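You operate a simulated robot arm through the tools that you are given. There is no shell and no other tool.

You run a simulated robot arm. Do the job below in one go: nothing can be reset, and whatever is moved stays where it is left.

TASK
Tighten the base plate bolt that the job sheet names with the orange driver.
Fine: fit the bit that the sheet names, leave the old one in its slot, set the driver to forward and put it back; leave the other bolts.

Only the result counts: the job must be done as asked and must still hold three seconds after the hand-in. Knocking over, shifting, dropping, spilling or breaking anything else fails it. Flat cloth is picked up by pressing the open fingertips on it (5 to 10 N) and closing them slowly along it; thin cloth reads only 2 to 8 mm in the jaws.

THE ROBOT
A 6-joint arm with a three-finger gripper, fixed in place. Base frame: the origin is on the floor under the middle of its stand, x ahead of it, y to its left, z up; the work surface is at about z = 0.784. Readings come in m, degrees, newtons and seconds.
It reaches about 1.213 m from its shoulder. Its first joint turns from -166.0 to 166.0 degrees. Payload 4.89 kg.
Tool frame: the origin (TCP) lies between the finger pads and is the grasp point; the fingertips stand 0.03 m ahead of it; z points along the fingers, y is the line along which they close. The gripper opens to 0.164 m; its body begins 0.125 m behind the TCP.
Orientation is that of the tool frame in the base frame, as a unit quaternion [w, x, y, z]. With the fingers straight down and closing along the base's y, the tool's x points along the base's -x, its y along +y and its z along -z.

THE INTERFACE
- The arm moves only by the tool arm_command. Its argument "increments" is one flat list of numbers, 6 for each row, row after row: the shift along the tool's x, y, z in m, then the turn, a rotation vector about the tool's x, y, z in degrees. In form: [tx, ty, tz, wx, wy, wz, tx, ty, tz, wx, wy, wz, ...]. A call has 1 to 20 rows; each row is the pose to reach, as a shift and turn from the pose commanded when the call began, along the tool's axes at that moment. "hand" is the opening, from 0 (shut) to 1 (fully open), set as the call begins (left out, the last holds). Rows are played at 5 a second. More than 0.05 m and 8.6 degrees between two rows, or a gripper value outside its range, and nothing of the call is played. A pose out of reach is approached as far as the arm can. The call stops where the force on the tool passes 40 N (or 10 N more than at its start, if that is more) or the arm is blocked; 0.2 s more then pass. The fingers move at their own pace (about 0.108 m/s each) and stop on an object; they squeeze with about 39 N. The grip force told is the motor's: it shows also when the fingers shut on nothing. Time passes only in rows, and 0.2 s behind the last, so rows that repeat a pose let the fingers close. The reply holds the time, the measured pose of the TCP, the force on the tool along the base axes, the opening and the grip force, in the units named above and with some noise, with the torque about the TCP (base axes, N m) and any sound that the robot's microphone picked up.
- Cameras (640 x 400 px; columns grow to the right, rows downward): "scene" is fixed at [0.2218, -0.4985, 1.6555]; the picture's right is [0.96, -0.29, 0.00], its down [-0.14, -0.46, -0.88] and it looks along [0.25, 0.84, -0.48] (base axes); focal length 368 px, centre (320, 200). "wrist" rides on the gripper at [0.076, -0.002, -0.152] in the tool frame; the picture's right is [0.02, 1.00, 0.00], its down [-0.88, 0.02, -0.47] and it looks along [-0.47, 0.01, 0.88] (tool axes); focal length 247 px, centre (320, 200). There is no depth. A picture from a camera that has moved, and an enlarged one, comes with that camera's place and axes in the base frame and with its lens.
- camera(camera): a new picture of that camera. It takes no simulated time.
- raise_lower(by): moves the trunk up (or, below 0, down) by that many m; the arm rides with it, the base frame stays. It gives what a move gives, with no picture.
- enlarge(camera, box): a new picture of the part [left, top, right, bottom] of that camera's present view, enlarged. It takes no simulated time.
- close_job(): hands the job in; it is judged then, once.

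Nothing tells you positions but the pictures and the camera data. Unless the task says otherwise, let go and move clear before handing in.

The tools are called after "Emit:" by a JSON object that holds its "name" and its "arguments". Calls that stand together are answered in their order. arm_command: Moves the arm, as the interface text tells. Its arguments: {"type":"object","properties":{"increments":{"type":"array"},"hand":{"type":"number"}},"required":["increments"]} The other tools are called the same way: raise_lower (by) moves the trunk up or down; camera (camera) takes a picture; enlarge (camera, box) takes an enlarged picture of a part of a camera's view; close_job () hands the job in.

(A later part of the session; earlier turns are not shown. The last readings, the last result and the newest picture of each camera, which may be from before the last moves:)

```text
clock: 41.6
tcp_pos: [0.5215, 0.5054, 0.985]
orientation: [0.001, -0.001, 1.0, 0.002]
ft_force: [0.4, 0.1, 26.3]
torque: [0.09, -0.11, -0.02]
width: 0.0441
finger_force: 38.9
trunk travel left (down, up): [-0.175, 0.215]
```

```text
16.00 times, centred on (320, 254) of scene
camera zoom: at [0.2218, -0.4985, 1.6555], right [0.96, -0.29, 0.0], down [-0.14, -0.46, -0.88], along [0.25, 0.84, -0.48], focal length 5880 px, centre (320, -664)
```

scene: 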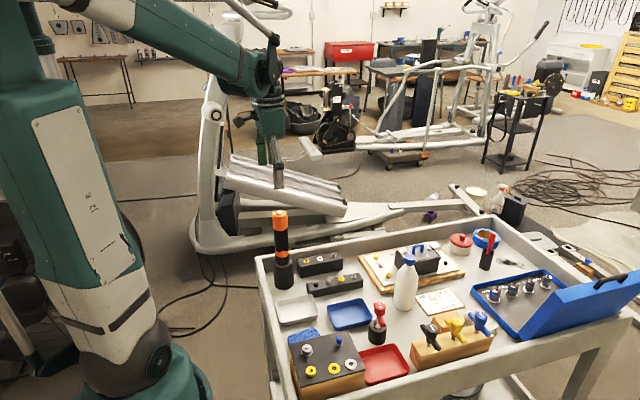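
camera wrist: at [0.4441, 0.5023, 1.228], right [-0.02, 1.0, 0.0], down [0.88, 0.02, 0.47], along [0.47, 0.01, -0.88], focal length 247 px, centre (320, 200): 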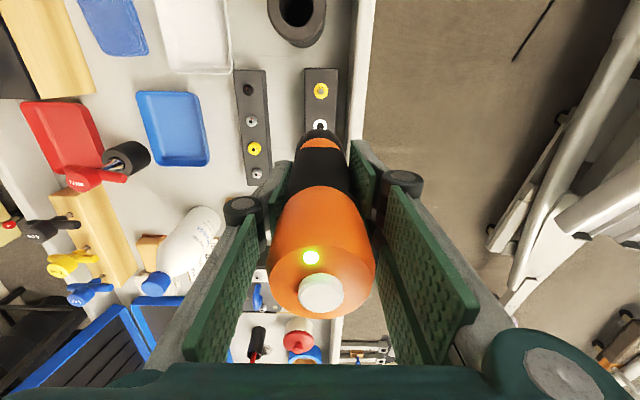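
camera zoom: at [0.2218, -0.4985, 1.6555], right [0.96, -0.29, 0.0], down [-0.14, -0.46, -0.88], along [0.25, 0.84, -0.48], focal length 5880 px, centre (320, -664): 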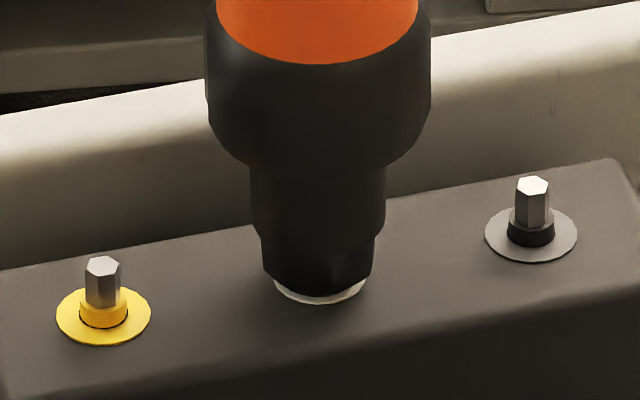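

Force jumped to about 31 N net, near the end of the sleeve's travel. One more small push to see if it releases.

Emit:
{"name": "arm_command", "arguments": {"increments": [0, 0, 0.0005, 0, 0, 0, 0, 0, 0.001, 0, 0, 0], "hand": 0}}

Emit:
{"name": "enlarge", "arguments": {"camera": "scene", "box": [308, 246, 332, 262]}}

```text
clock: 42.2
tcp_pos: [0.5219, 0.5052, 0.9824]
orientation: [0.0, 0.0, 1.0, 0.001]
ft_force: [0.0, 0.0, 31.7]
torque: [0.04, -0.06, 0.03]
width: 0.0444
finger_force: 39.1
trunk travel left (down, up): [-0.175, 0.215]
```

```text
16.00 times, centred on (320, 254) of scene
camera zoom: at [0.2218, -0.4985, 1.6555], right [0.96, -0.29, 0.0], down [-0.14, -0.46, -0.88], along [0.25, 0.84, -0.48], focal length 5880 px, centre (320, -664)
```

zoom: 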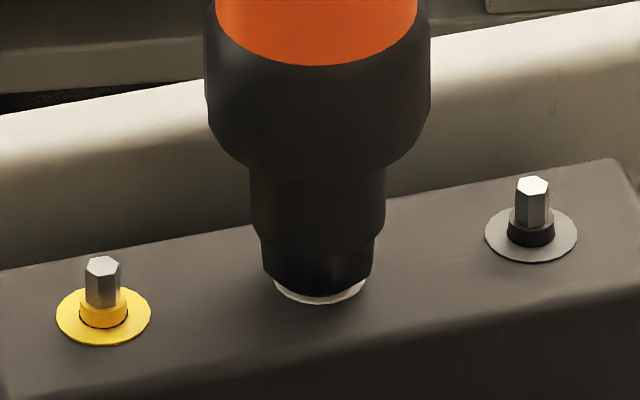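

Now lifting slowly to see whether the bit stays behind in the slot.

Emit:
{"name": "arm_command", "arguments": {"increments": [0, 0, -0.002, 0, 0, 0, 0, 0, -0.004, 0, 0, 0, 0, 0, -0.008, 0, 0, 0, 0, 0, -0.012, 0, 0, 0, 0, 0, -0.016, 0, 0, 0, 0, 0, -0.02, 0, 0, 0], "hand": 0}}

Emit:
{"name": "enlarge", "arguments": {"camera": "scene", "box": [308, 246, 332, 262]}}

```text
clock: 43.6
tcp_pos: [0.5229, 0.505, 1.0006]
orientation: [0.0, 0.0, 1.0, 0.001]
ft_force: [0.0, 0.5, -5.1]
torque: [-0.05, 0.01, 0.01]
width: 0.0442
finger_force: 39.1
trunk travel left (down, up): [-0.175, 0.215]
```

```text
16.00 times, centred on (320, 254) of scene
camera zoom: at [0.2218, -0.4985, 1.6555], right [0.96, -0.29, 0.0], down [-0.14, -0.46, -0.88], along [0.25, 0.84, -0.48], focal length 5880 px, centre (320, -664)
```

zoom: 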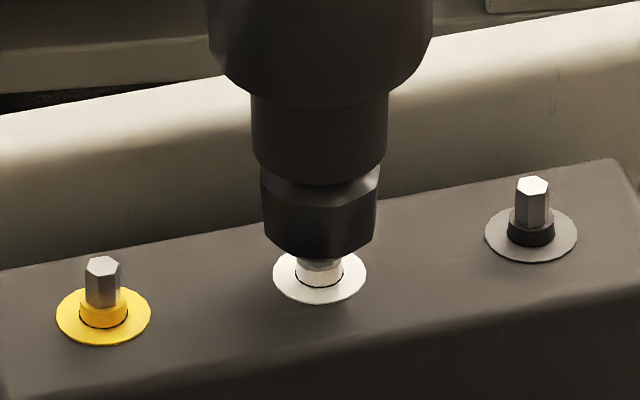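

Emit:
{"name": "arm_command", "arguments": {"increments": [0, 0, -0.002, 0, 0, 0, 0, 0, -0.004, 0, 0, 0], "hand": 0}}

Emit:
{"name": "enlarge", "arguments": {"camera": "scene", "box": [308, 246, 332, 262]}}

```text
clock: 44.2
tcp_pos: [0.523, 0.5051, 1.0043]
orientation: [0.0, 0.0, 1.0, 0.0]
ft_force: [1.2, 0.2, -4.0]
torque: [-0.02, 0.04, 0.0]
width: 0.044
finger_force: 38.9
trunk travel left (down, up): [-0.175, 0.215]
```

```text
16.00 times, centred on (320, 254) of scene
camera zoom: at [0.2218, -0.4985, 1.6555], right [0.96, -0.29, 0.0], down [-0.14, -0.46, -0.88], along [0.25, 0.84, -0.48], focal length 5880 px, centre (320, -664)
```

zoom: 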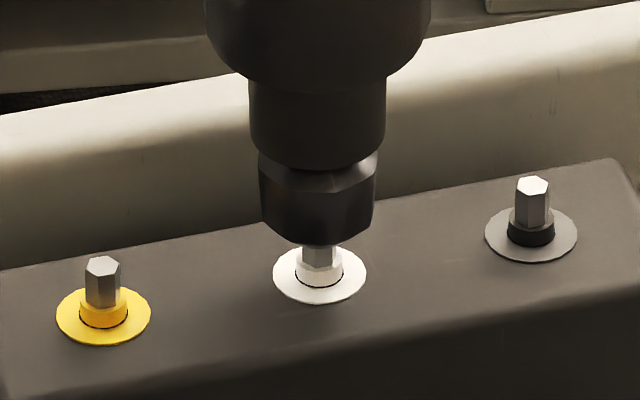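

The collar stays put while the chuck rises: the 5 mm bit is released in its slot. Lifting clear.

Emit:
{"name": "arm_command", "arguments": {"increments": [0, 0, -0.006, 0, 0, 0, 0, 0, -0.012, 0, 0, 0, 0, 0, -0.024, 0, 0, 0, 0, 0, -0.036, 0, 0, 0, 0, 0, -0.045, 0, 0, 0, 0, 0, -0.045, 0, 0, 0], "hand": 0}}

Emit:
{"name": "enlarge", "arguments": {"camera": "scene", "box": [300, 236, 340, 262]}}

Emit:
{"name": "camera", "arguments": {"camera": "wrist"}}

```text
clock: 45.6
tcp_pos: [0.5229, 0.5047, 1.0513]
orientation: [-0.001, 0.0, 1.0, 0.0]
ft_force: [0.1, 0.0, -4.1]
torque: [-0.01, -0.03, 0.01]
width: 0.0439
finger_force: 38.7
trunk travel left (down, up): [-0.175, 0.215]
```

```text
15.38 times, centred on (320, 249) of scene
camera zoom: at [0.2218, -0.4985, 1.6555], right [0.96, -0.29, 0.0], down [-0.14, -0.46, -0.88], along [0.25, 0.84, -0.48], focal length 5654 px, centre (320, -554)
```

zoom: 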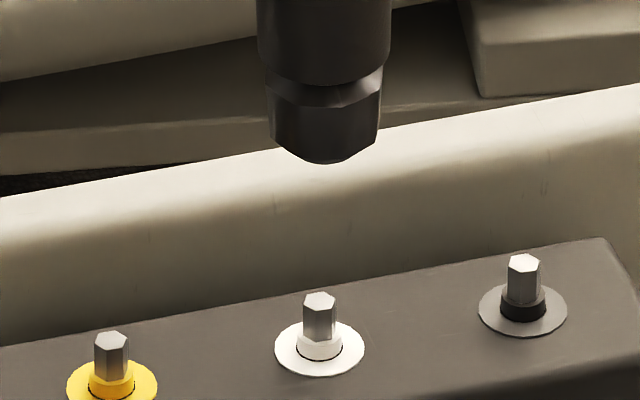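

```text
taken
camera wrist: at [0.4463, 0.5025, 1.2028], right [-0.02, 1.0, 0.0], down [0.88, 0.02, 0.47], along [0.47, 0.01, -0.88], focal length 247 px, centre (320, 200)
```

wrist: 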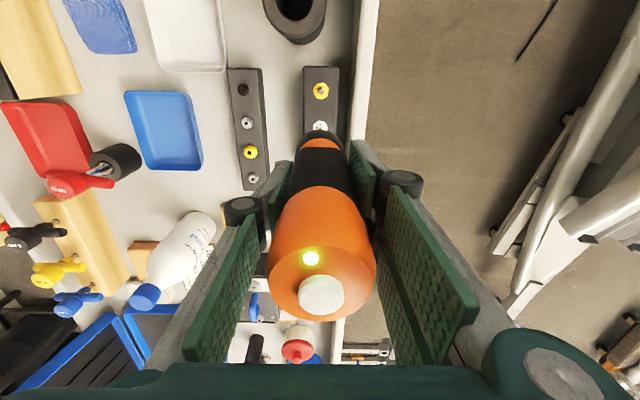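

The 5 mm bit stands in its white slot like the others and the chuck is empty. Moving over the yellow 6 mm bit, about 49.6 mm back in x.

Emit:
{"name": "arm_command", "arguments": {"increments": [0.0124, 0.0001, 0, 0, 0, 0, 0.0248, 0.0002, 0, 0, 0, 0, 0.0372, 0.0003, 0, 0, 0, 0, 0.0496, 0.0003, 0, 0, 0, 0, 0.0496, 0.0003, 0.01, 0, 0, 0, 0.0496, 0.0003, 0.01, 0, 0, 0], "hand": 0}}

Emit:
{"name": "enlarge", "arguments": {"camera": "scene", "box": [288, 236, 328, 266]}}

Emit:
{"name": "enlarge", "arguments": {"camera": "wrist", "box": [280, 80, 360, 160]}}

```text
clock: 47.0
tcp_pos: [0.4731, 0.5062, 1.0405]
orientation: [-0.001, 0.0, 1.0, 0.001]
ft_force: [-0.1, -0.6, -4.3]
torque: [0.0, 0.0, 0.01]
width: 0.0437
finger_force: 38.5
trunk travel left (down, up): [-0.175, 0.215]
```

```text
13.33 times, centred on (308, 251) of scene
camera zoom: at [0.2218, -0.4985, 1.6555], right [0.96, -0.29, 0.0], down [-0.14, -0.46, -0.88], along [0.25, 0.84, -0.48], focal length 4900 px, centre (480, -480)
```

zoom: 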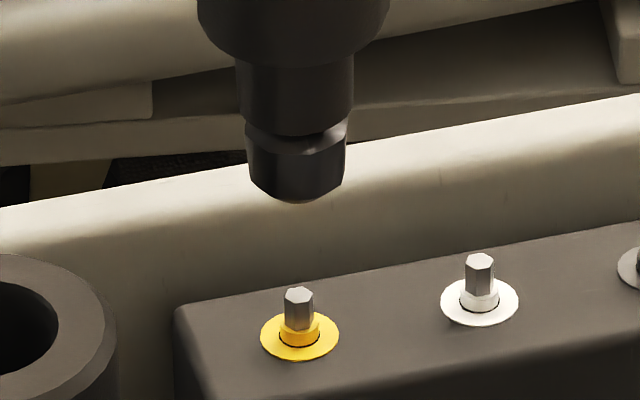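

```text
5.00 times, centred on (320, 120) of wrist
camera zoom: at [0.396, 0.5044, 1.1926], right [-0.02, 1.0, 0.0], down [0.88, 0.02, 0.47], along [0.47, 0.01, -0.88], focal length 1235 px, centre (320, 600)
```

zoom: 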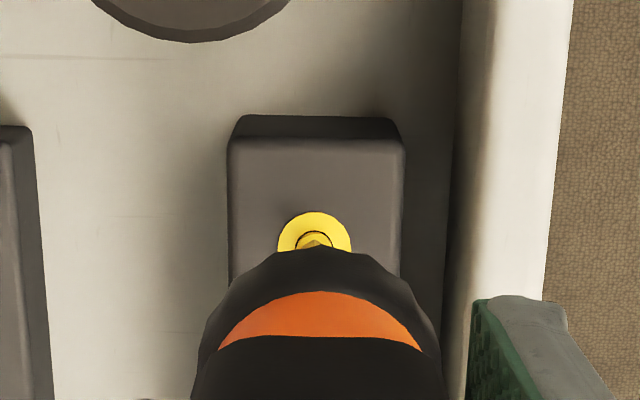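

In x it is well aligned; in y the driver looks about 1.5 mm too far out. Correcting y and lowering a little.

Emit:
{"name": "arm_command", "arguments": {"increments": [0, -0.0013, 0.005, 0, 0, 0, 0, -0.0013, 0.01, 0, 0, 0, 0, -0.0013, 0.01, 0, 0, 0], "hand": 0}}

Emit:
{"name": "enlarge", "arguments": {"camera": "scene", "box": [295, 244, 319, 268]}}

Emit:
{"name": "enlarge", "arguments": {"camera": "wrist", "box": [300, 112, 340, 137]}}

```text
clock: 47.8
tcp_pos: [0.4732, 0.504, 1.0311]
orientation: [-0.001, -0.001, 1.0, 0.001]
ft_force: [0.1, -0.1, -5.4]
torque: [-0.01, 0.01, -0.04]
width: 0.0441
finger_force: 38.8
trunk travel left (down, up): [-0.175, 0.215]
```

```text
16.00 times, centred on (307, 256) of scene
camera zoom: at [0.2218, -0.4985, 1.6555], right [0.96, -0.29, 0.0], down [-0.14, -0.46, -0.88], along [0.25, 0.84, -0.48], focal length 5880 px, centre (528, -696)
```

zoom: 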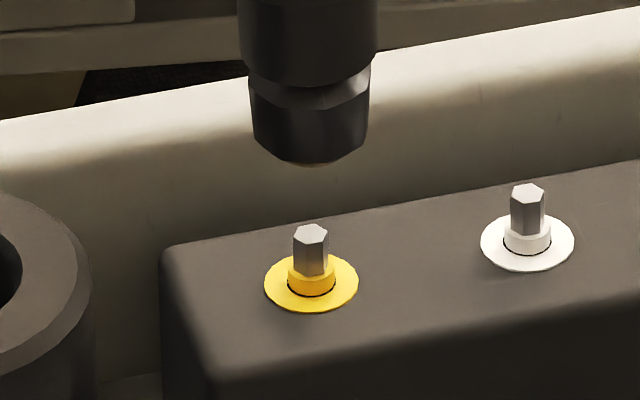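

```text
16.00 times, centred on (320, 124) of wrist
camera zoom: at [0.3958, 0.5026, 1.1824], right [-0.02, 1.0, 0.0], down [0.88, 0.02, 0.47], along [0.47, 0.01, -0.88], focal length 3952 px, centre (320, 1408)
```

zoom: 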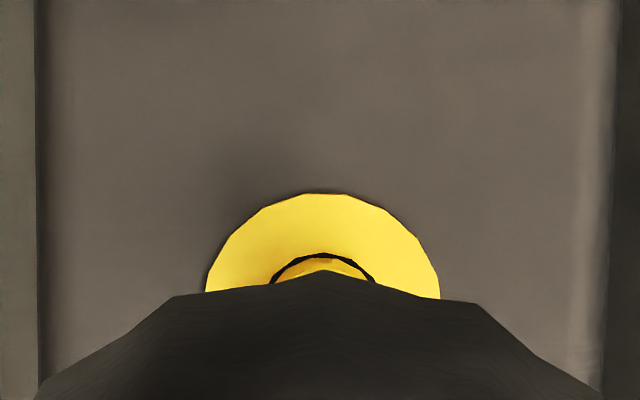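

Well centred in both views. Descending to the shank top.

Emit:
{"name": "arm_command", "arguments": {"increments": [0.0002, 0, 0.004, 0, 0, 0, 0.0002, 0, 0.008, 0, 0, 0, 0.0002, 0, 0.012, 0, 0, 0, 0.0002, 0, 0.012, 0, 0, 0], "hand": 0}}

Emit:
{"name": "enlarge", "arguments": {"camera": "scene", "box": [295, 244, 319, 268]}}

Emit:
{"name": "enlarge", "arguments": {"camera": "wrist", "box": [300, 112, 340, 137]}}

```text
clock: 48.8
tcp_pos: [0.4719, 0.5041, 1.0188]
orientation: [-0.001, -0.001, 1.0, 0.0]
ft_force: [0.5, 1.0, -4.9]
torque: [-0.02, 0.06, 0.0]
width: 0.0438
finger_force: 38.9
trunk travel left (down, up): [-0.175, 0.215]
```

```text
16.00 times, centred on (307, 256) of scene
camera zoom: at [0.2218, -0.4985, 1.6555], right [0.96, -0.29, 0.0], down [-0.14, -0.46, -0.88], along [0.25, 0.84, -0.48], focal length 5880 px, centre (528, -696)
```

zoom: 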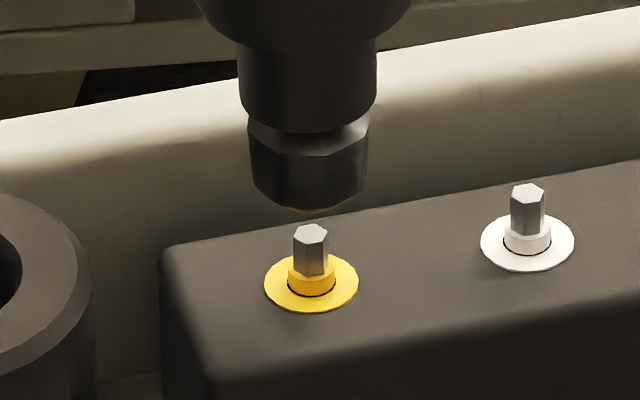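

```text
16.00 times, centred on (320, 124) of wrist
camera zoom: at [0.3954, 0.5025, 1.1703], right [-0.02, 1.0, 0.0], down [0.88, 0.02, 0.47], along [0.47, 0.01, -0.88], focal length 3952 px, centre (320, 1408)
```

zoom: 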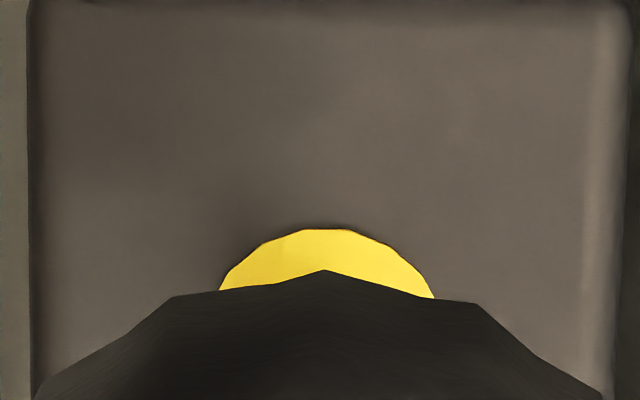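

Emit:
{"name": "arm_command", "arguments": {"increments": [-0.0003, 0.0002, 0.002, 0, 0, 0, -0.0003, 0.0002, 0.004, 0, 0, 0, -0.0003, 0.0002, 0.006, 0, 0, 0, -0.0003, 0.0002, 0.008, 0, 0, 0], "hand": 0}}

Emit:
{"name": "enlarge", "arguments": {"camera": "scene", "box": [295, 244, 319, 268]}}

```text
clock: 49.8
tcp_pos: [0.4725, 0.5039, 1.0103]
orientation: [0.0, 0.0, 1.0, 0.001]
ft_force: [0.1, -0.6, -4.5]
torque: [0.02, 0.0, -0.05]
width: 0.0439
finger_force: 39.4
trunk travel left (down, up): [-0.175, 0.215]
```

```text
16.00 times, centred on (307, 256) of scene
camera zoom: at [0.2218, -0.4985, 1.6555], right [0.96, -0.29, 0.0], down [-0.14, -0.46, -0.88], along [0.25, 0.84, -0.48], focal length 5880 px, centre (528, -696)
```

zoom: 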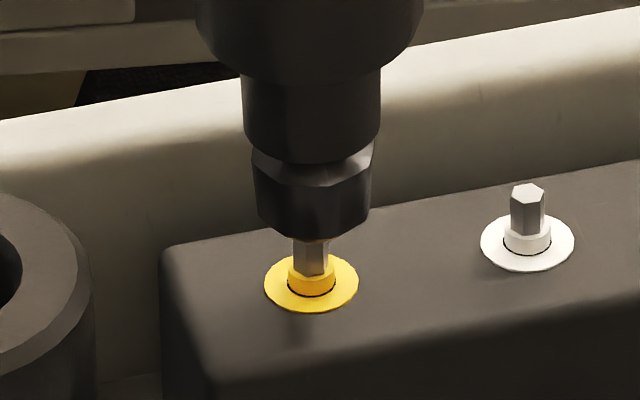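

Emit:
{"name": "arm_command", "arguments": {"increments": [0.0005, 0, 0.001, 0, 0, 0, 0.0005, 0, 0.003, 0, 0, 0], "hand": 0}}

Emit:
{"name": "enlarge", "arguments": {"camera": "scene", "box": [295, 244, 319, 268]}}

```text
clock: 50.4
tcp_pos: [0.4734, 0.5046, 1.0085]
orientation: [0.0, -0.001, 1.0, 0.001]
ft_force: [0.5, -0.9, -4.6]
torque: [0.03, -0.03, -0.03]
width: 0.0438
finger_force: 39.0
trunk travel left (down, up): [-0.175, 0.215]
```

```text
16.00 times, centred on (307, 256) of scene
camera zoom: at [0.2218, -0.4985, 1.6555], right [0.96, -0.29, 0.0], down [-0.14, -0.46, -0.88], along [0.25, 0.84, -0.48], focal length 5880 px, centre (528, -696)
```

zoom: 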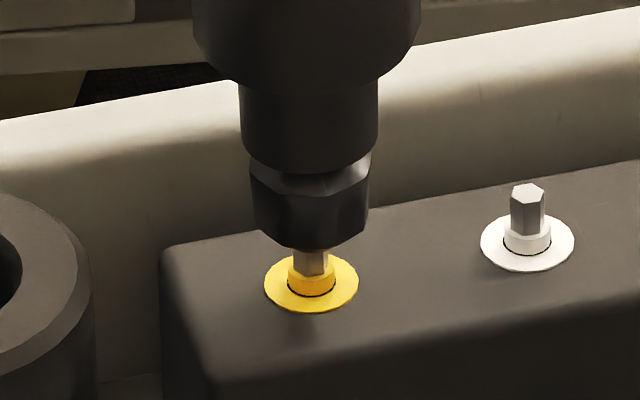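

Emit:
{"name": "arm_command", "arguments": {"increments": [0, 0, 0.001, 0, 0, 0, 0, 0, 0.002, 0, 0, 0, 0, 0, 0.003, 0, 0, 0], "hand": 0}}

Emit:
{"name": "enlarge", "arguments": {"camera": "scene", "box": [295, 244, 319, 268]}}

```text
clock: 51.2
tcp_pos: [0.472, 0.5056, 1.0046]
orientation: [-0.001, 0.0, 1.0, 0.001]
ft_force: [0.1, -0.8, -5.0]
torque: [0.02, 0.01, 0.01]
width: 0.0436
finger_force: 39.3
trunk travel left (down, up): [-0.175, 0.215]
```

```text
16.00 times, centred on (307, 256) of scene
camera zoom: at [0.2218, -0.4985, 1.6555], right [0.96, -0.29, 0.0], down [-0.14, -0.46, -0.88], along [0.25, 0.84, -0.48], focal length 5880 px, centre (528, -696)
```

zoom: 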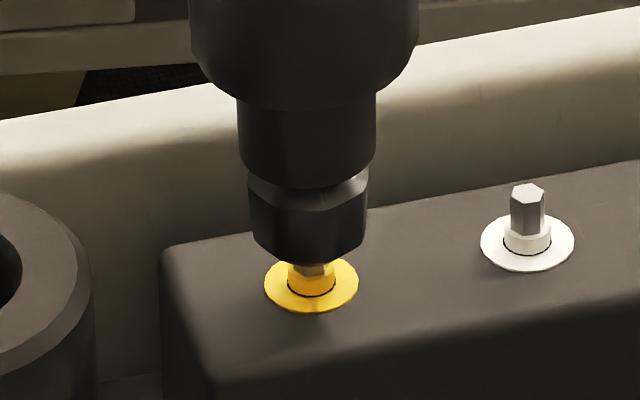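

Emit:
{"name": "arm_command", "arguments": {"increments": [-0.0002, 0, 0.001, 0, 0, 0, -0.0002, 0, 0.002, 0, 0, 0], "hand": 0}}

Emit:
{"name": "enlarge", "arguments": {"camera": "scene", "box": [295, 244, 319, 268]}}

```text
clock: 51.8
tcp_pos: [0.4727, 0.503, 1.0016]
orientation: [0.001, 0.0, 1.0, 0.001]
ft_force: [0.4, 1.1, -4.2]
torque: [0.03, 0.02, 0.01]
width: 0.044
finger_force: 39.0
trunk travel left (down, up): [-0.175, 0.215]
```

```text
16.00 times, centred on (307, 256) of scene
camera zoom: at [0.2218, -0.4985, 1.6555], right [0.96, -0.29, 0.0], down [-0.14, -0.46, -0.88], along [0.25, 0.84, -0.48], focal length 5880 px, centre (528, -696)
```

zoom: 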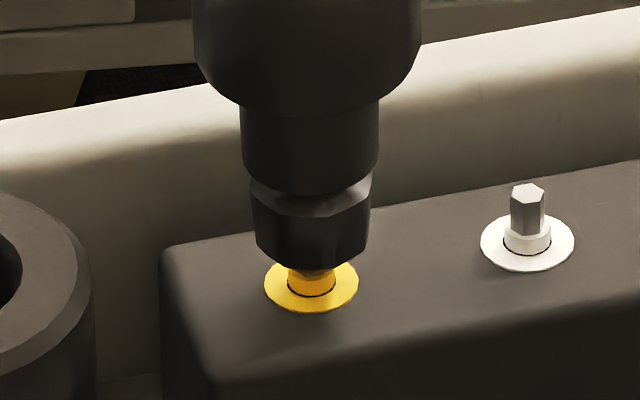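

Emit:
{"name": "arm_command", "arguments": {"increments": [0, 0.0004, 0.001, 0, 0, 0, 0, 0.0004, 0.002, 0, 0, 0], "hand": 0}}

Emit:
{"name": "enlarge", "arguments": {"camera": "scene", "box": [295, 244, 319, 268]}}

```text
clock: 52.4
tcp_pos: [0.4727, 0.5055, 1.0005]
orientation: [0.001, 0.0, 1.0, 0.001]
ft_force: [0.0, -0.5, -4.5]
torque: [0.03, -0.01, 0.0]
width: 0.0439
finger_force: 38.8
trunk travel left (down, up): [-0.175, 0.215]
```

```text
16.00 times, centred on (307, 256) of scene
camera zoom: at [0.2218, -0.4985, 1.6555], right [0.96, -0.29, 0.0], down [-0.14, -0.46, -0.88], along [0.25, 0.84, -0.48], focal length 5880 px, centre (528, -696)
```

zoom: 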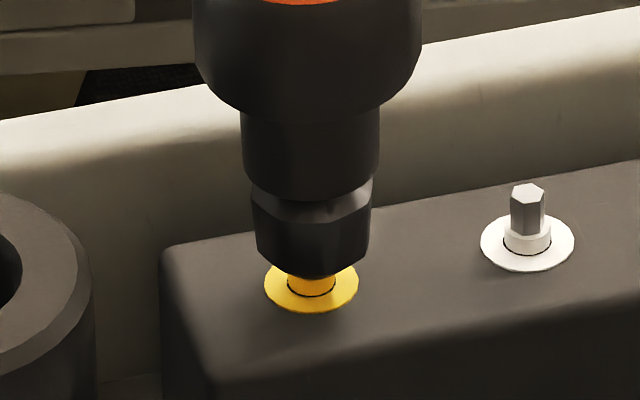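

Emit:
{"name": "arm_command", "arguments": {"increments": [0.0002, 0, 0.001, 0, 0, 0, 0.0002, 0, 0.002, 0, 0, 0], "hand": 0}}

Emit:
{"name": "enlarge", "arguments": {"camera": "scene", "box": [295, 244, 319, 268]}}

```text
clock: 53.0
tcp_pos: [0.4717, 0.5044, 0.9992]
orientation: [0.0, 0.001, 1.0, 0.001]
ft_force: [-1.1, 0.2, -3.9]
torque: [-0.03, 0.0, 0.04]
width: 0.0441
finger_force: 38.6
trunk travel left (down, up): [-0.175, 0.215]
```

```text
16.00 times, centred on (307, 256) of scene
camera zoom: at [0.2218, -0.4985, 1.6555], right [0.96, -0.29, 0.0], down [-0.14, -0.46, -0.88], along [0.25, 0.84, -0.48], focal length 5880 px, centre (528, -696)
```

zoom: 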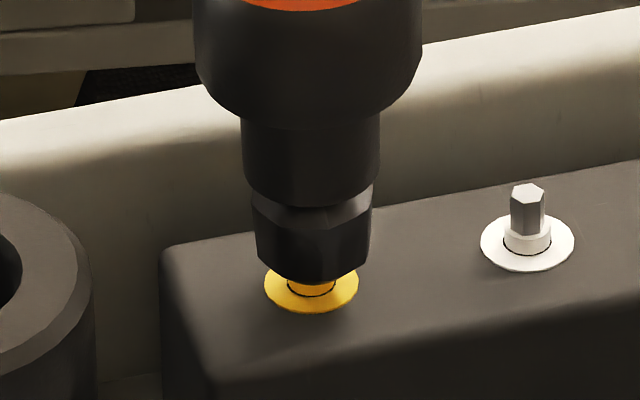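

Emit:
{"name": "arm_command", "arguments": {"increments": [0, 0, 0.001, 0, 0, 0, 0, 0, 0.002, 0, 0, 0, 0, 0, 0.003, 0, 0, 0], "hand": 0}}

Emit:
{"name": "enlarge", "arguments": {"camera": "scene", "box": [295, 244, 319, 268]}}

```text
clock: 53.8
tcp_pos: [0.4728, 0.5041, 0.9959]
orientation: [0.0, -0.001, 1.0, 0.001]
ft_force: [-1.3, -0.4, -5.2]
torque: [-0.03, 0.0, 0.02]
width: 0.0439
finger_force: 39.1
trunk travel left (down, up): [-0.175, 0.215]
```

```text
16.00 times, centred on (307, 256) of scene
camera zoom: at [0.2218, -0.4985, 1.6555], right [0.96, -0.29, 0.0], down [-0.14, -0.46, -0.88], along [0.25, 0.84, -0.48], focal length 5880 px, centre (528, -696)
```

zoom: 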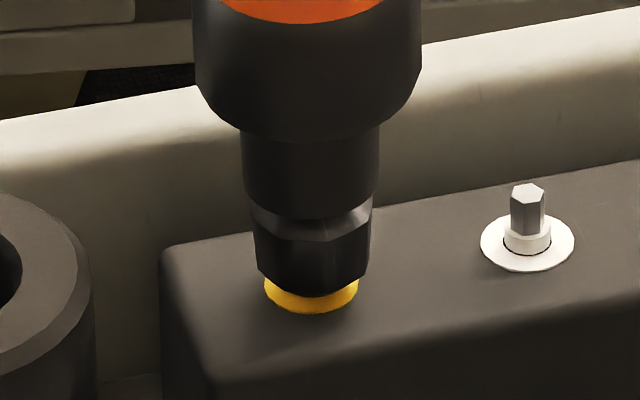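

Emit:
{"name": "arm_command", "arguments": {"increments": [0, 0, 0.001, 0, 0, 0, 0, 0, 0.002, 0, 0, 0], "hand": 0}}

Emit:
{"name": "enlarge", "arguments": {"camera": "scene", "box": [295, 244, 319, 268]}}

```text
clock: 54.4
tcp_pos: [0.4726, 0.5041, 0.9929]
orientation: [-0.001, 0.0, 1.0, 0.001]
ft_force: [0.1, -0.4, -5.9]
torque: [0.0, 0.0, -0.02]
width: 0.0438
finger_force: 38.7
trunk travel left (down, up): [-0.175, 0.215]
```

```text
16.00 times, centred on (307, 256) of scene
camera zoom: at [0.2218, -0.4985, 1.6555], right [0.96, -0.29, 0.0], down [-0.14, -0.46, -0.88], along [0.25, 0.84, -0.48], focal length 5880 px, centre (528, -696)
```

zoom: 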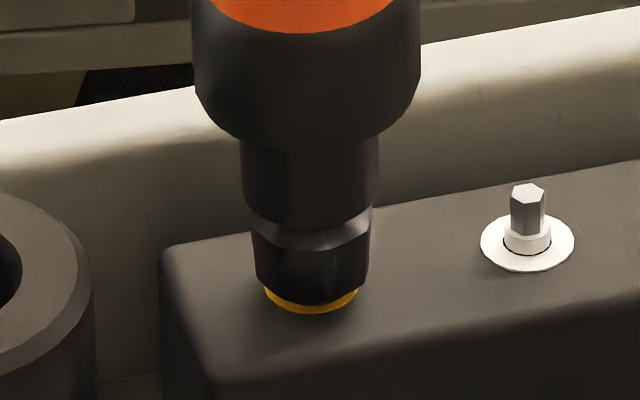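

The sleeve is at the rack with no click yet. Pressing a few millimetres more and watching.

Emit:
{"name": "arm_command", "arguments": {"increments": [0, 0, 0.001, 0, 0, 0, 0, 0, 0.002, 0, 0, 0, 0, 0, 0.003, 0, 0, 0], "hand": 0}}

Emit:
{"name": "enlarge", "arguments": {"camera": "scene", "box": [295, 244, 319, 268]}}

```text
clock: 55.2
tcp_pos: [0.4722, 0.5049, 0.9902]
orientation: [0.0, 0.001, 1.0, 0.001]
ft_force: [1.0, -3.7, 1.0]
torque: [-0.42, -0.08, 0.01]
width: 0.0437
finger_force: 39.2
trunk travel left (down, up): [-0.175, 0.215]
```

```text
16.00 times, centred on (307, 256) of scene
camera zoom: at [0.2218, -0.4985, 1.6555], right [0.96, -0.29, 0.0], down [-0.14, -0.46, -0.88], along [0.25, 0.84, -0.48], focal length 5880 px, centre (528, -696)
```

zoom: 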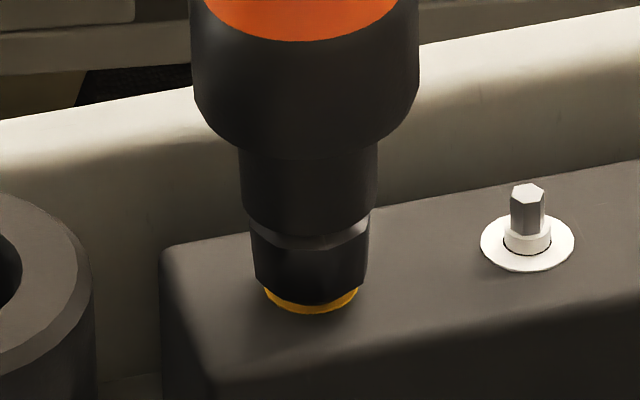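

Emit:
{"name": "arm_command", "arguments": {"increments": [0, -0.0004, 0.001, 0, 0, 0, 0, -0.0004, 0.002, 0, 0, 0, 0, -0.0004, 0.003, 0, 0, 0], "hand": 0}}

Emit:
{"name": "enlarge", "arguments": {"camera": "scene", "box": [295, 244, 319, 268]}}

```text
clock: 56.0
tcp_pos: [0.4712, 0.5049, 0.9876]
orientation: [0.0, 0.0, 1.0, 0.002]
ft_force: [2.0, 4.2, 3.9]
torque: [0.55, -0.18, -0.01]
width: 0.0438
finger_force: 38.9
trunk travel left (down, up): [-0.175, 0.215]
```

```text
16.00 times, centred on (307, 256) of scene
camera zoom: at [0.2218, -0.4985, 1.6555], right [0.96, -0.29, 0.0], down [-0.14, -0.46, -0.88], along [0.25, 0.84, -0.48], focal length 5880 px, centre (528, -696)
```

zoom: 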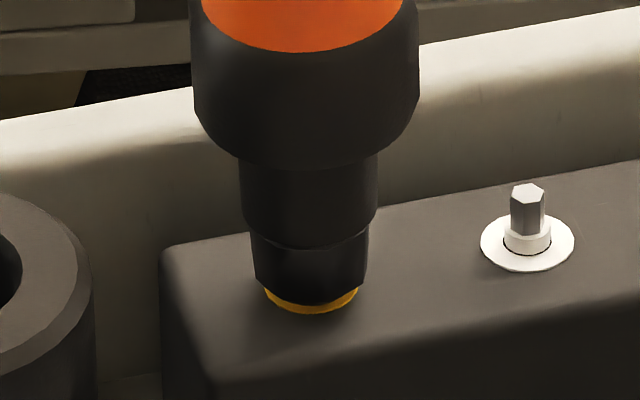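

Emit:
{"name": "arm_command", "arguments": {"increments": [-0.0002, 0.0003, 0.001, 0, 0, 0, -0.0002, 0.0003, 0.002, 0, 0, 0], "hand": 0}}

Emit:
{"name": "enlarge", "arguments": {"camera": "scene", "box": [295, 244, 319, 268]}}

```text
clock: 56.6
tcp_pos: [0.4714, 0.504, 0.9847]
orientation: [-0.001, 0.0, 1.0, 0.001]
ft_force: [2.3, 3.3, 5.7]
torque: [0.51, -0.25, -0.05]
width: 0.0442
finger_force: 39.0
trunk travel left (down, up): [-0.175, 0.215]
```

```text
16.00 times, centred on (307, 256) of scene
camera zoom: at [0.2218, -0.4985, 1.6555], right [0.96, -0.29, 0.0], down [-0.14, -0.46, -0.88], along [0.25, 0.84, -0.48], focal length 5880 px, centre (528, -696)
```

zoom: 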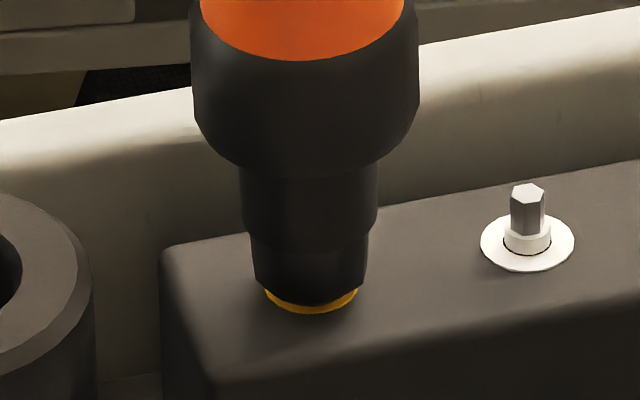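

Emit:
{"name": "arm_command", "arguments": {"increments": [-0.0002, 0.0003, 0.001, 0, 0, 0, -0.0002, 0.0003, 0.002, 0, 0, 0], "hand": 0}}

Emit:
{"name": "enlarge", "arguments": {"camera": "scene", "box": [295, 244, 319, 268]}}

```text
clock: 57.2
tcp_pos: [0.4715, 0.5036, 0.9828]
orientation: [0.0, 0.0, 1.0, 0.001]
ft_force: [0.1, -1.8, 7.3]
torque: [-0.18, 0.1, 0.01]
width: 0.0439
finger_force: 38.4
trunk travel left (down, up): [-0.175, 0.215]
```

```text
16.00 times, centred on (307, 256) of scene
camera zoom: at [0.2218, -0.4985, 1.6555], right [0.96, -0.29, 0.0], down [-0.14, -0.46, -0.88], along [0.25, 0.84, -0.48], focal length 5880 px, centre (528, -696)
```

zoom: 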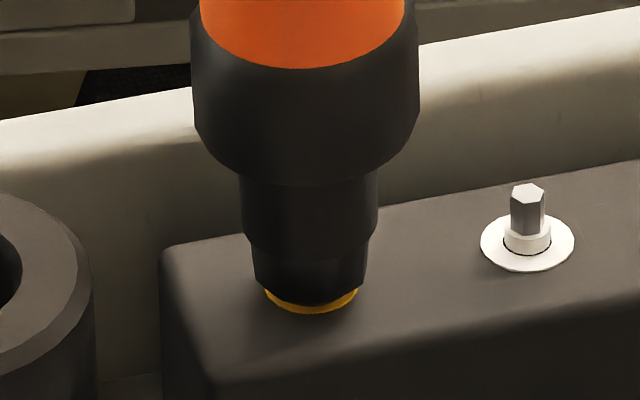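

Emit:
{"name": "arm_command", "arguments": {"increments": [0, 0, 0.001, 0, 0, 0, 0, 0, 0.0015, 0, 0, 0], "hand": 0}}

Emit:
{"name": "enlarge", "arguments": {"camera": "scene", "box": [295, 244, 319, 268]}}

```text
clock: 57.8
tcp_pos: [0.4717, 0.5047, 0.9833]
orientation: [0.0, 0.0, 1.0, 0.001]
ft_force: [-1.8, -1.6, 12.1]
torque: [-0.24, 0.46, 0.02]
width: 0.0439
finger_force: 38.7
trunk travel left (down, up): [-0.175, 0.215]
```

```text
16.00 times, centred on (307, 256) of scene
camera zoom: at [0.2218, -0.4985, 1.6555], right [0.96, -0.29, 0.0], down [-0.14, -0.46, -0.88], along [0.25, 0.84, -0.48], focal length 5880 px, centre (528, -696)
```

zoom: 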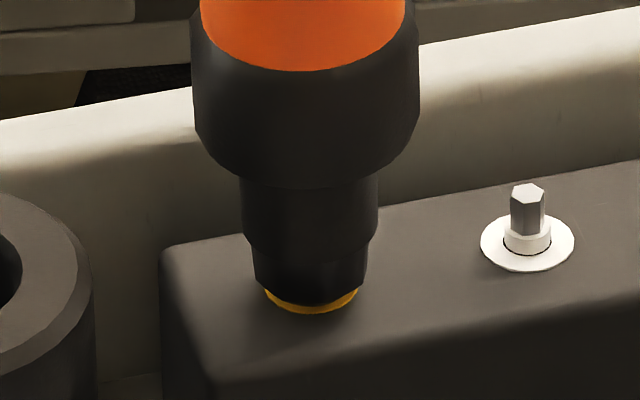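

At the end stop (about 17 N). Lifting slowly to see whether the 6 mm bit comes along.

Emit:
{"name": "arm_command", "arguments": {"increments": [0, 0, -0.002, 0, 0, 0, 0, 0, -0.005, 0, 0, 0, 0, 0, -0.01, 0, 0, 0, 0, 0, -0.015, 0, 0, 0, 0, 0, -0.02, 0, 0, 0], "hand": 0}}

Emit:
{"name": "enlarge", "arguments": {"camera": "scene", "box": [295, 244, 319, 268]}}

```text
clock: 59.0
tcp_pos: [0.4727, 0.5047, 1.0019]
orientation: [0.0, -0.001, 1.0, 0.001]
ft_force: [0.2, -0.7, -5.1]
torque: [-0.02, 0.0, 0.05]
width: 0.0439
finger_force: 39.3
trunk travel left (down, up): [-0.175, 0.215]
```

```text
16.00 times, centred on (307, 256) of scene
camera zoom: at [0.2218, -0.4985, 1.6555], right [0.96, -0.29, 0.0], down [-0.14, -0.46, -0.88], along [0.25, 0.84, -0.48], focal length 5880 px, centre (528, -696)
```

zoom: 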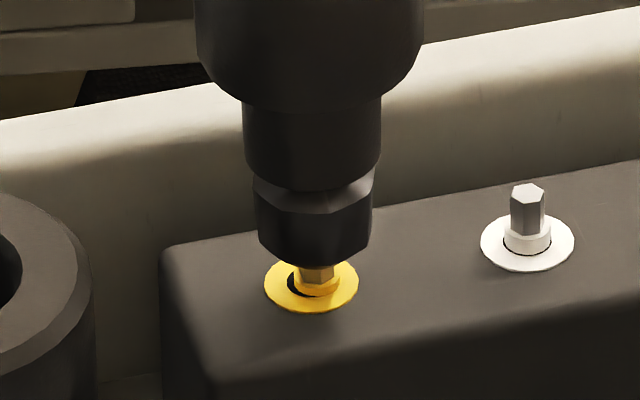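

Emit:
{"name": "arm_command", "arguments": {"increments": [0, 0, -0.004, 0, 0, 0, 0, 0, -0.01, 0, 0, 0, 0, 0, -0.018, 0, 0, 0, 0, 0, -0.026, 0, 0, 0, 0, 0, -0.034, 0, 0, 0, 0, 0, -0.034, 0, 0, 0], "hand": 0}}

Emit:
{"name": "enlarge", "arguments": {"camera": "scene", "box": [291, 238, 319, 266]}}

Emit:
{"name": "camera", "arguments": {"camera": "wrist"}}

```text
clock: 60.4
tcp_pos: [0.4738, 0.505, 1.0357]
orientation: [0.0, 0.0, 1.0, 0.001]
ft_force: [0.0, -0.5, -4.5]
torque: [0.04, 0.03, -0.02]
width: 0.044
finger_force: 38.7
trunk travel left (down, up): [-0.175, 0.215]
```

```text
14.29 times, centred on (305, 252) of scene
camera zoom: at [0.2218, -0.4985, 1.6555], right [0.96, -0.29, 0.0], down [-0.14, -0.46, -0.88], along [0.25, 0.84, -0.48], focal length 5250 px, centre (534, -543)
```

zoom: 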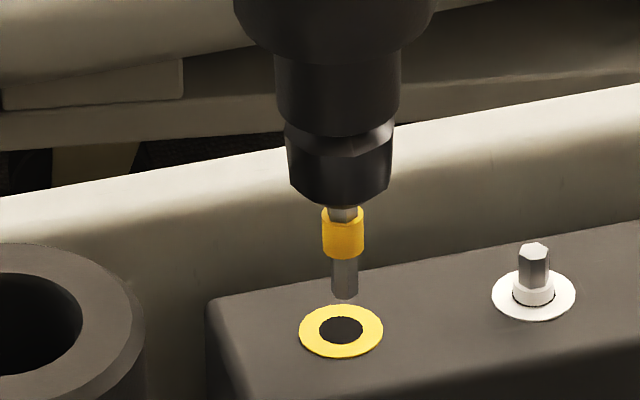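

```text
taken
camera wrist: at [0.3961, 0.5031, 1.1878], right [-0.02, 1.0, 0.0], down [0.88, 0.02, 0.47], along [0.47, 0.01, -0.88], focal length 247 px, centre (320, 200)
```

wrist: 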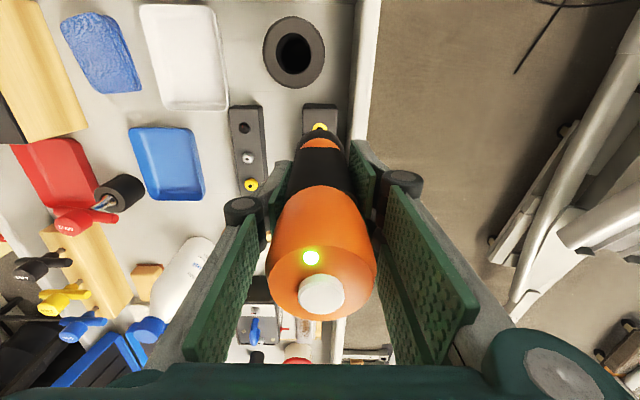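

The yellow 6 mm bit is now in the chuck and the light is still green. Next I lift and carry the driver high over to the yellow socket-head bolt at about (0.723, 0.369).

Emit:
{"name": "arm_command", "arguments": {"increments": [0, 0, -0.03, 0, 0, 0, 0, 0, -0.06, 0, 0, 0, 0, 0, -0.084, 0, 0, 0, -0.036, -0.0194, -0.084, 0, 0, 0, -0.072, -0.0389, -0.084, 0, 0, 0, -0.107, -0.0583, -0.084, 0, 0, 0, -0.143, -0.0777, -0.084, 0, 0, 0, -0.179, -0.0971, -0.084, 0, 0, 0, -0.215, -0.1166, -0.084, 0, 0, 0, -0.25, -0.136, -0.084, 0, 0, 0, -0.25, -0.136, -0.084, 0, 0, 0], "hand": 0}}

Emit:
{"name": "camera", "arguments": {"camera": "wrist"}}

Emit:
{"name": "camera", "arguments": {"camera": "scene"}}

Emit:
{"name": "enlarge", "arguments": {"camera": "scene", "box": [350, 210, 430, 290]}}

```text
clock: 62.8
tcp_pos: [0.7247, 0.371, 1.1217]
orientation: [0.0, 0.0, 1.0, 0.0]
ft_force: [-0.4, -0.2, -5.4]
torque: [0.01, 0.12, -0.02]
width: 0.0438
finger_force: 39.2
trunk travel left (down, up): [-0.175, 0.215]
```

```text
taken
camera wrist: at [0.647, 0.37, 1.2732], right [-0.02, 1.0, 0.0], down [0.88, 0.02, 0.47], along [0.47, 0.01, -0.88], focal length 247 px, centre (320, 200)
```

wrist: 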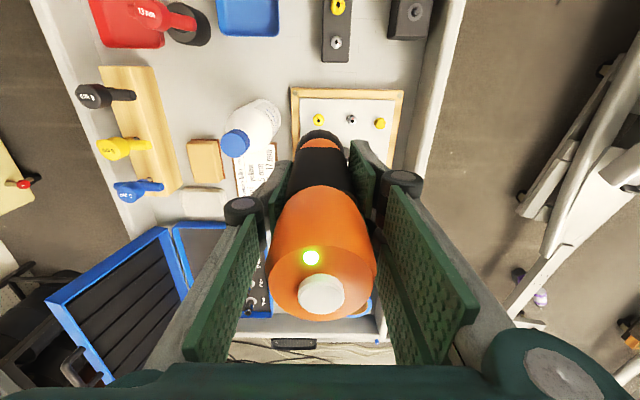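

```text
taken
```

scene: 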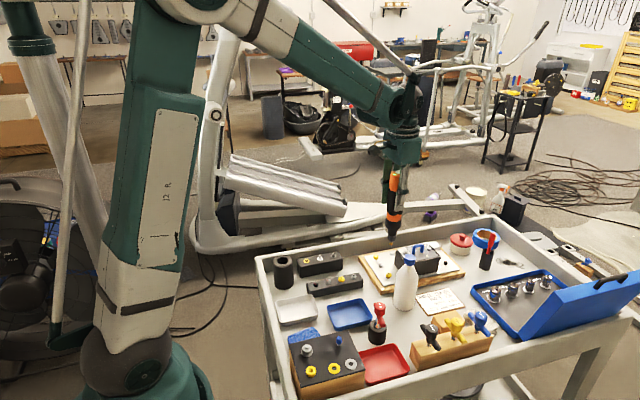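

```text
5.00 times, centred on (390, 250) of scene
camera zoom: at [0.2218, -0.4985, 1.6555], right [0.96, -0.29, 0.0], down [-0.14, -0.46, -0.88], along [0.25, 0.84, -0.48], focal length 1837 px, centre (-30, -50)
```

zoom: 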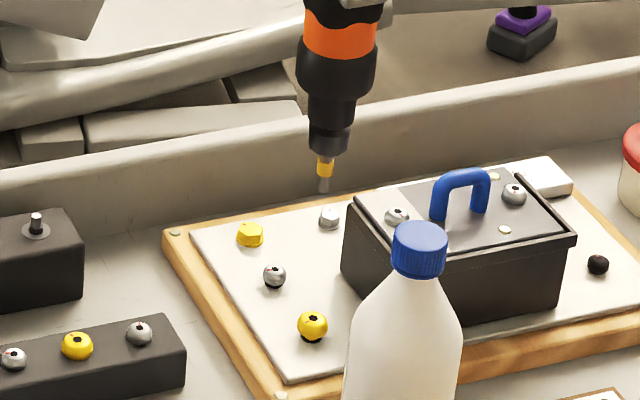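

The tip hangs over the base plate near the yellow bolt. Zooming in both cameras to align.

Emit:
{"name": "enlarge", "arguments": {"camera": "scene", "box": [376, 240, 406, 280]}}

Emit:
{"name": "enlarge", "arguments": {"camera": "wrist", "box": [300, 105, 340, 145]}}

```text
10.00 times, centred on (391, 260) of scene
camera zoom: at [0.2218, -0.4985, 1.6555], right [0.96, -0.29, 0.0], down [-0.14, -0.46, -0.88], along [0.25, 0.84, -0.48], focal length 3675 px, centre (-390, -400)
```

zoom: 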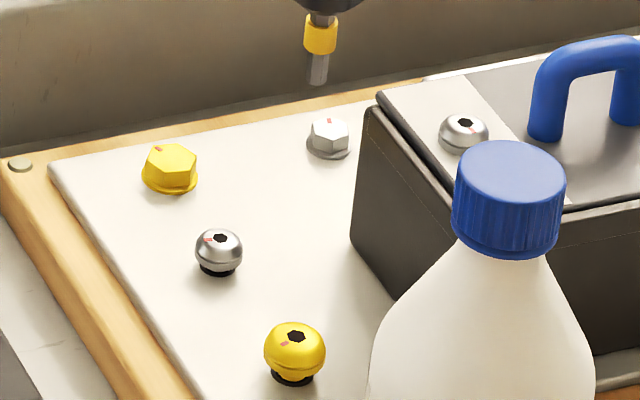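

```text
10.00 times, centred on (320, 125) of wrist
camera zoom: at [0.647, 0.37, 1.2732], right [-0.02, 1.0, 0.0], down [0.88, 0.02, 0.47], along [0.47, 0.01, -0.88], focal length 2470 px, centre (320, 950)
```

zoom: 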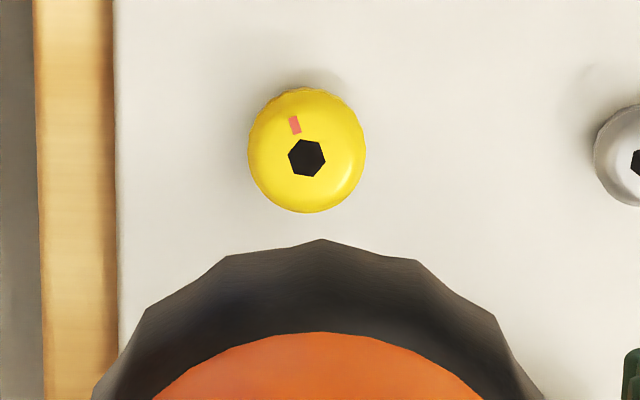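

The bolt's hex socket is clear in the wrist view, about +2.5 mm in x and −2.5 mm in y from the driver axis. Correcting and coming down closer.

Emit:
{"name": "arm_command", "arguments": {"increments": [-0.0025, -0.0025, 0.02, 0, 0, 0, -0.0025, -0.0025, 0.04, 0, 0, 0, -0.0025, -0.0025, 0.06, 0, 0, 0, -0.0025, -0.0025, 0.075, 0, 0, 0, -0.0025, -0.0025, 0.075, 0, 0, 0], "hand": 0}}

Emit:
{"name": "enlarge", "arguments": {"camera": "scene", "box": [376, 250, 406, 280]}}

Emit:
{"name": "enlarge", "arguments": {"camera": "wrist", "box": [300, 95, 340, 135]}}

Emit:
{"name": "enlarge", "arguments": {"camera": "scene", "box": [350, 190, 450, 290]}}

```text
clock: 64.0
tcp_pos: [0.7246, 0.3671, 1.0459]
orientation: [0.0, 0.0, 1.0, 0.001]
ft_force: [-0.5, 0.1, -4.1]
torque: [0.0, 0.03, 0.03]
width: 0.0438
finger_force: 38.9
trunk travel left (down, up): [-0.175, 0.215]
```

```text
13.33 times, centred on (391, 265) of scene
camera zoom: at [0.2218, -0.4985, 1.6555], right [0.96, -0.29, 0.0], down [-0.14, -0.46, -0.88], along [0.25, 0.84, -0.48], focal length 4900 px, centre (-627, -667)
```

zoom: 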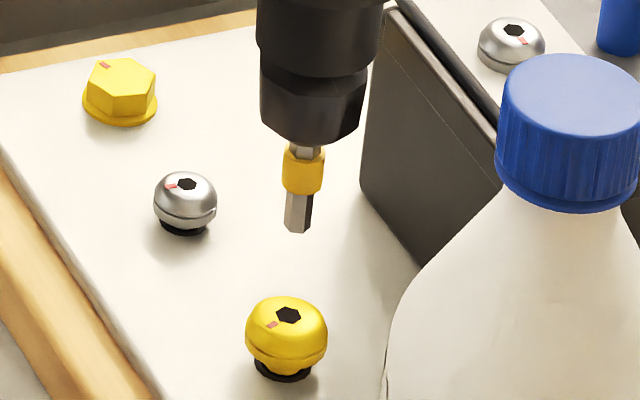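

```text
10.00 times, centred on (320, 115) of wrist
camera zoom: at [0.6477, 0.3658, 1.1973], right [-0.02, 1.0, 0.0], down [0.88, 0.02, 0.47], along [0.47, 0.01, -0.88], focal length 2470 px, centre (320, 1050)
```

zoom: 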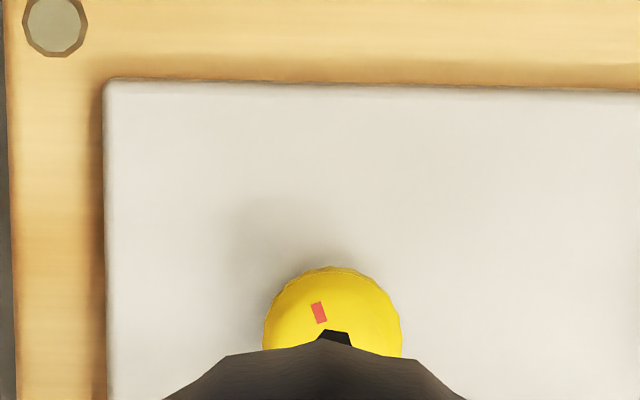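

```text
4.00 times, centred on (400, 240) of scene
camera zoom: at [0.2218, -0.4985, 1.6555], right [0.96, -0.29, 0.0], down [-0.14, -0.46, -0.88], along [0.25, 0.84, -0.48], focal length 1470 px, centre (0, 40)
```

zoom: 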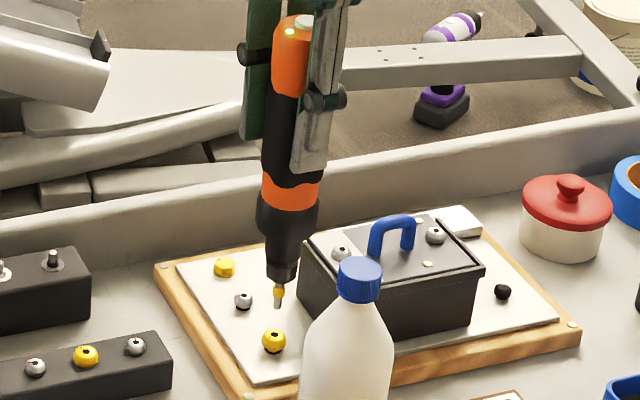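

Still about 2 mm to go in x and y. Correcting and lowering to about 1 cm above the bolt.

Emit:
{"name": "arm_command", "arguments": {"increments": [-0.001, 0.0009, 0.006, 0, 0, 0, -0.002, 0.0018, 0.012, 0, 0, 0, -0.002, 0.0018, 0.018, 0, 0, 0, -0.002, 0.0018, 0.018, 0, 0, 0], "hand": 0}}

Emit:
{"name": "enlarge", "arguments": {"camera": "scene", "box": [380, 254, 404, 278]}}

Emit:
{"name": "enlarge", "arguments": {"camera": "wrist", "box": [300, 105, 340, 130]}}

```text
clock: 65.0
tcp_pos: [0.727, 0.369, 1.0276]
orientation: [0.0, 0.0, 1.0, 0.001]
ft_force: [0.7, 0.3, -5.8]
torque: [0.0, 0.03, 0.02]
width: 0.0441
finger_force: 39.1
trunk travel left (down, up): [-0.175, 0.215]
```

```text
16.00 times, centred on (392, 266) of scene
camera zoom: at [0.2218, -0.4985, 1.6555], right [0.96, -0.29, 0.0], down [-0.14, -0.46, -0.88], along [0.25, 0.84, -0.48], focal length 5880 px, centre (-832, -856)
```

zoom: 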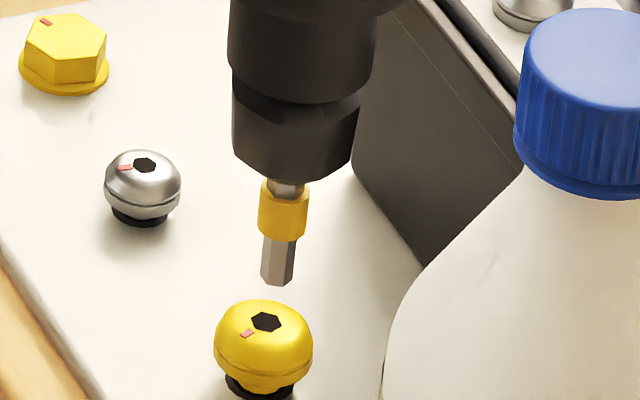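

```text
16.00 times, centred on (320, 118) of wrist
camera zoom: at [0.65, 0.3668, 1.1791], right [-0.02, 1.0, 0.0], down [0.88, 0.02, 0.47], along [0.47, 0.01, -0.88], focal length 3952 px, centre (320, 1520)
```

zoom: 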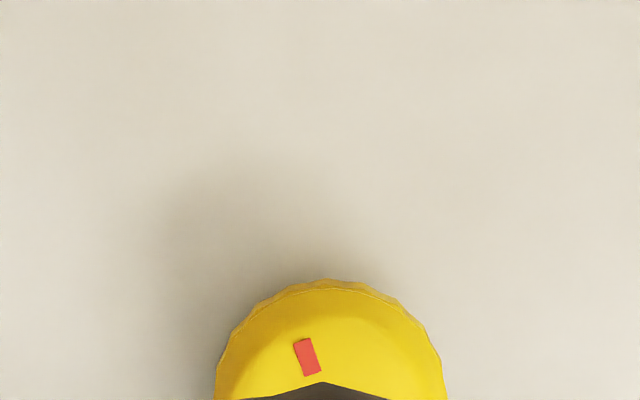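

Emit:
{"name": "arm_command", "arguments": {"increments": [0.001, 0.0005, 0.003, 0, 0, 0, 0.001, 0.0005, 0.006, 0, 0, 0, 0.001, 0.0005, 0.006, 0, 0, 0], "hand": 0}}

Emit:
{"name": "enlarge", "arguments": {"camera": "scene", "box": [380, 254, 404, 278]}}

Emit:
{"name": "enlarge", "arguments": {"camera": "wrist", "box": [300, 105, 340, 130]}}

```text
clock: 65.8
tcp_pos: [0.7259, 0.3681, 1.0203]
orientation: [0.0, 0.0, 1.0, 0.001]
ft_force: [-0.5, 0.0, -4.9]
torque: [0.0, 0.0, -0.01]
width: 0.0439
finger_force: 39.2
trunk travel left (down, up): [-0.175, 0.215]
```

```text
16.00 times, centred on (392, 266) of scene
camera zoom: at [0.2218, -0.4985, 1.6555], right [0.96, -0.29, 0.0], down [-0.14, -0.46, -0.88], along [0.25, 0.84, -0.48], focal length 5880 px, centre (-832, -856)
```

zoom: 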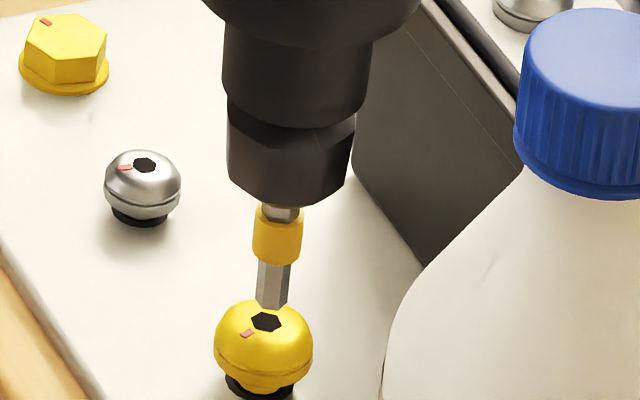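

```text
16.00 times, centred on (320, 118) of wrist
camera zoom: at [0.6495, 0.367, 1.1726], right [-0.02, 1.0, 0.0], down [0.88, 0.02, 0.47], along [0.47, 0.01, -0.88], focal length 3952 px, centre (320, 1520)
```

zoom: 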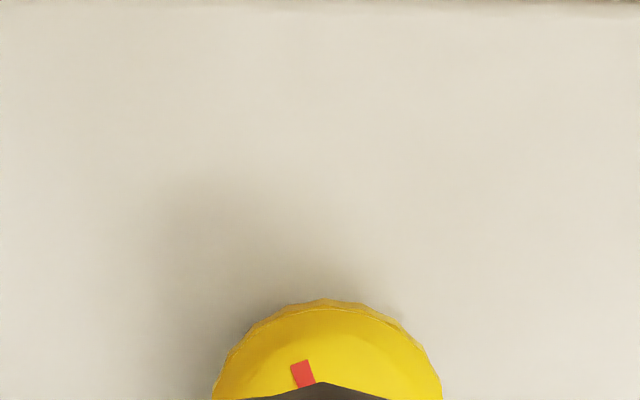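

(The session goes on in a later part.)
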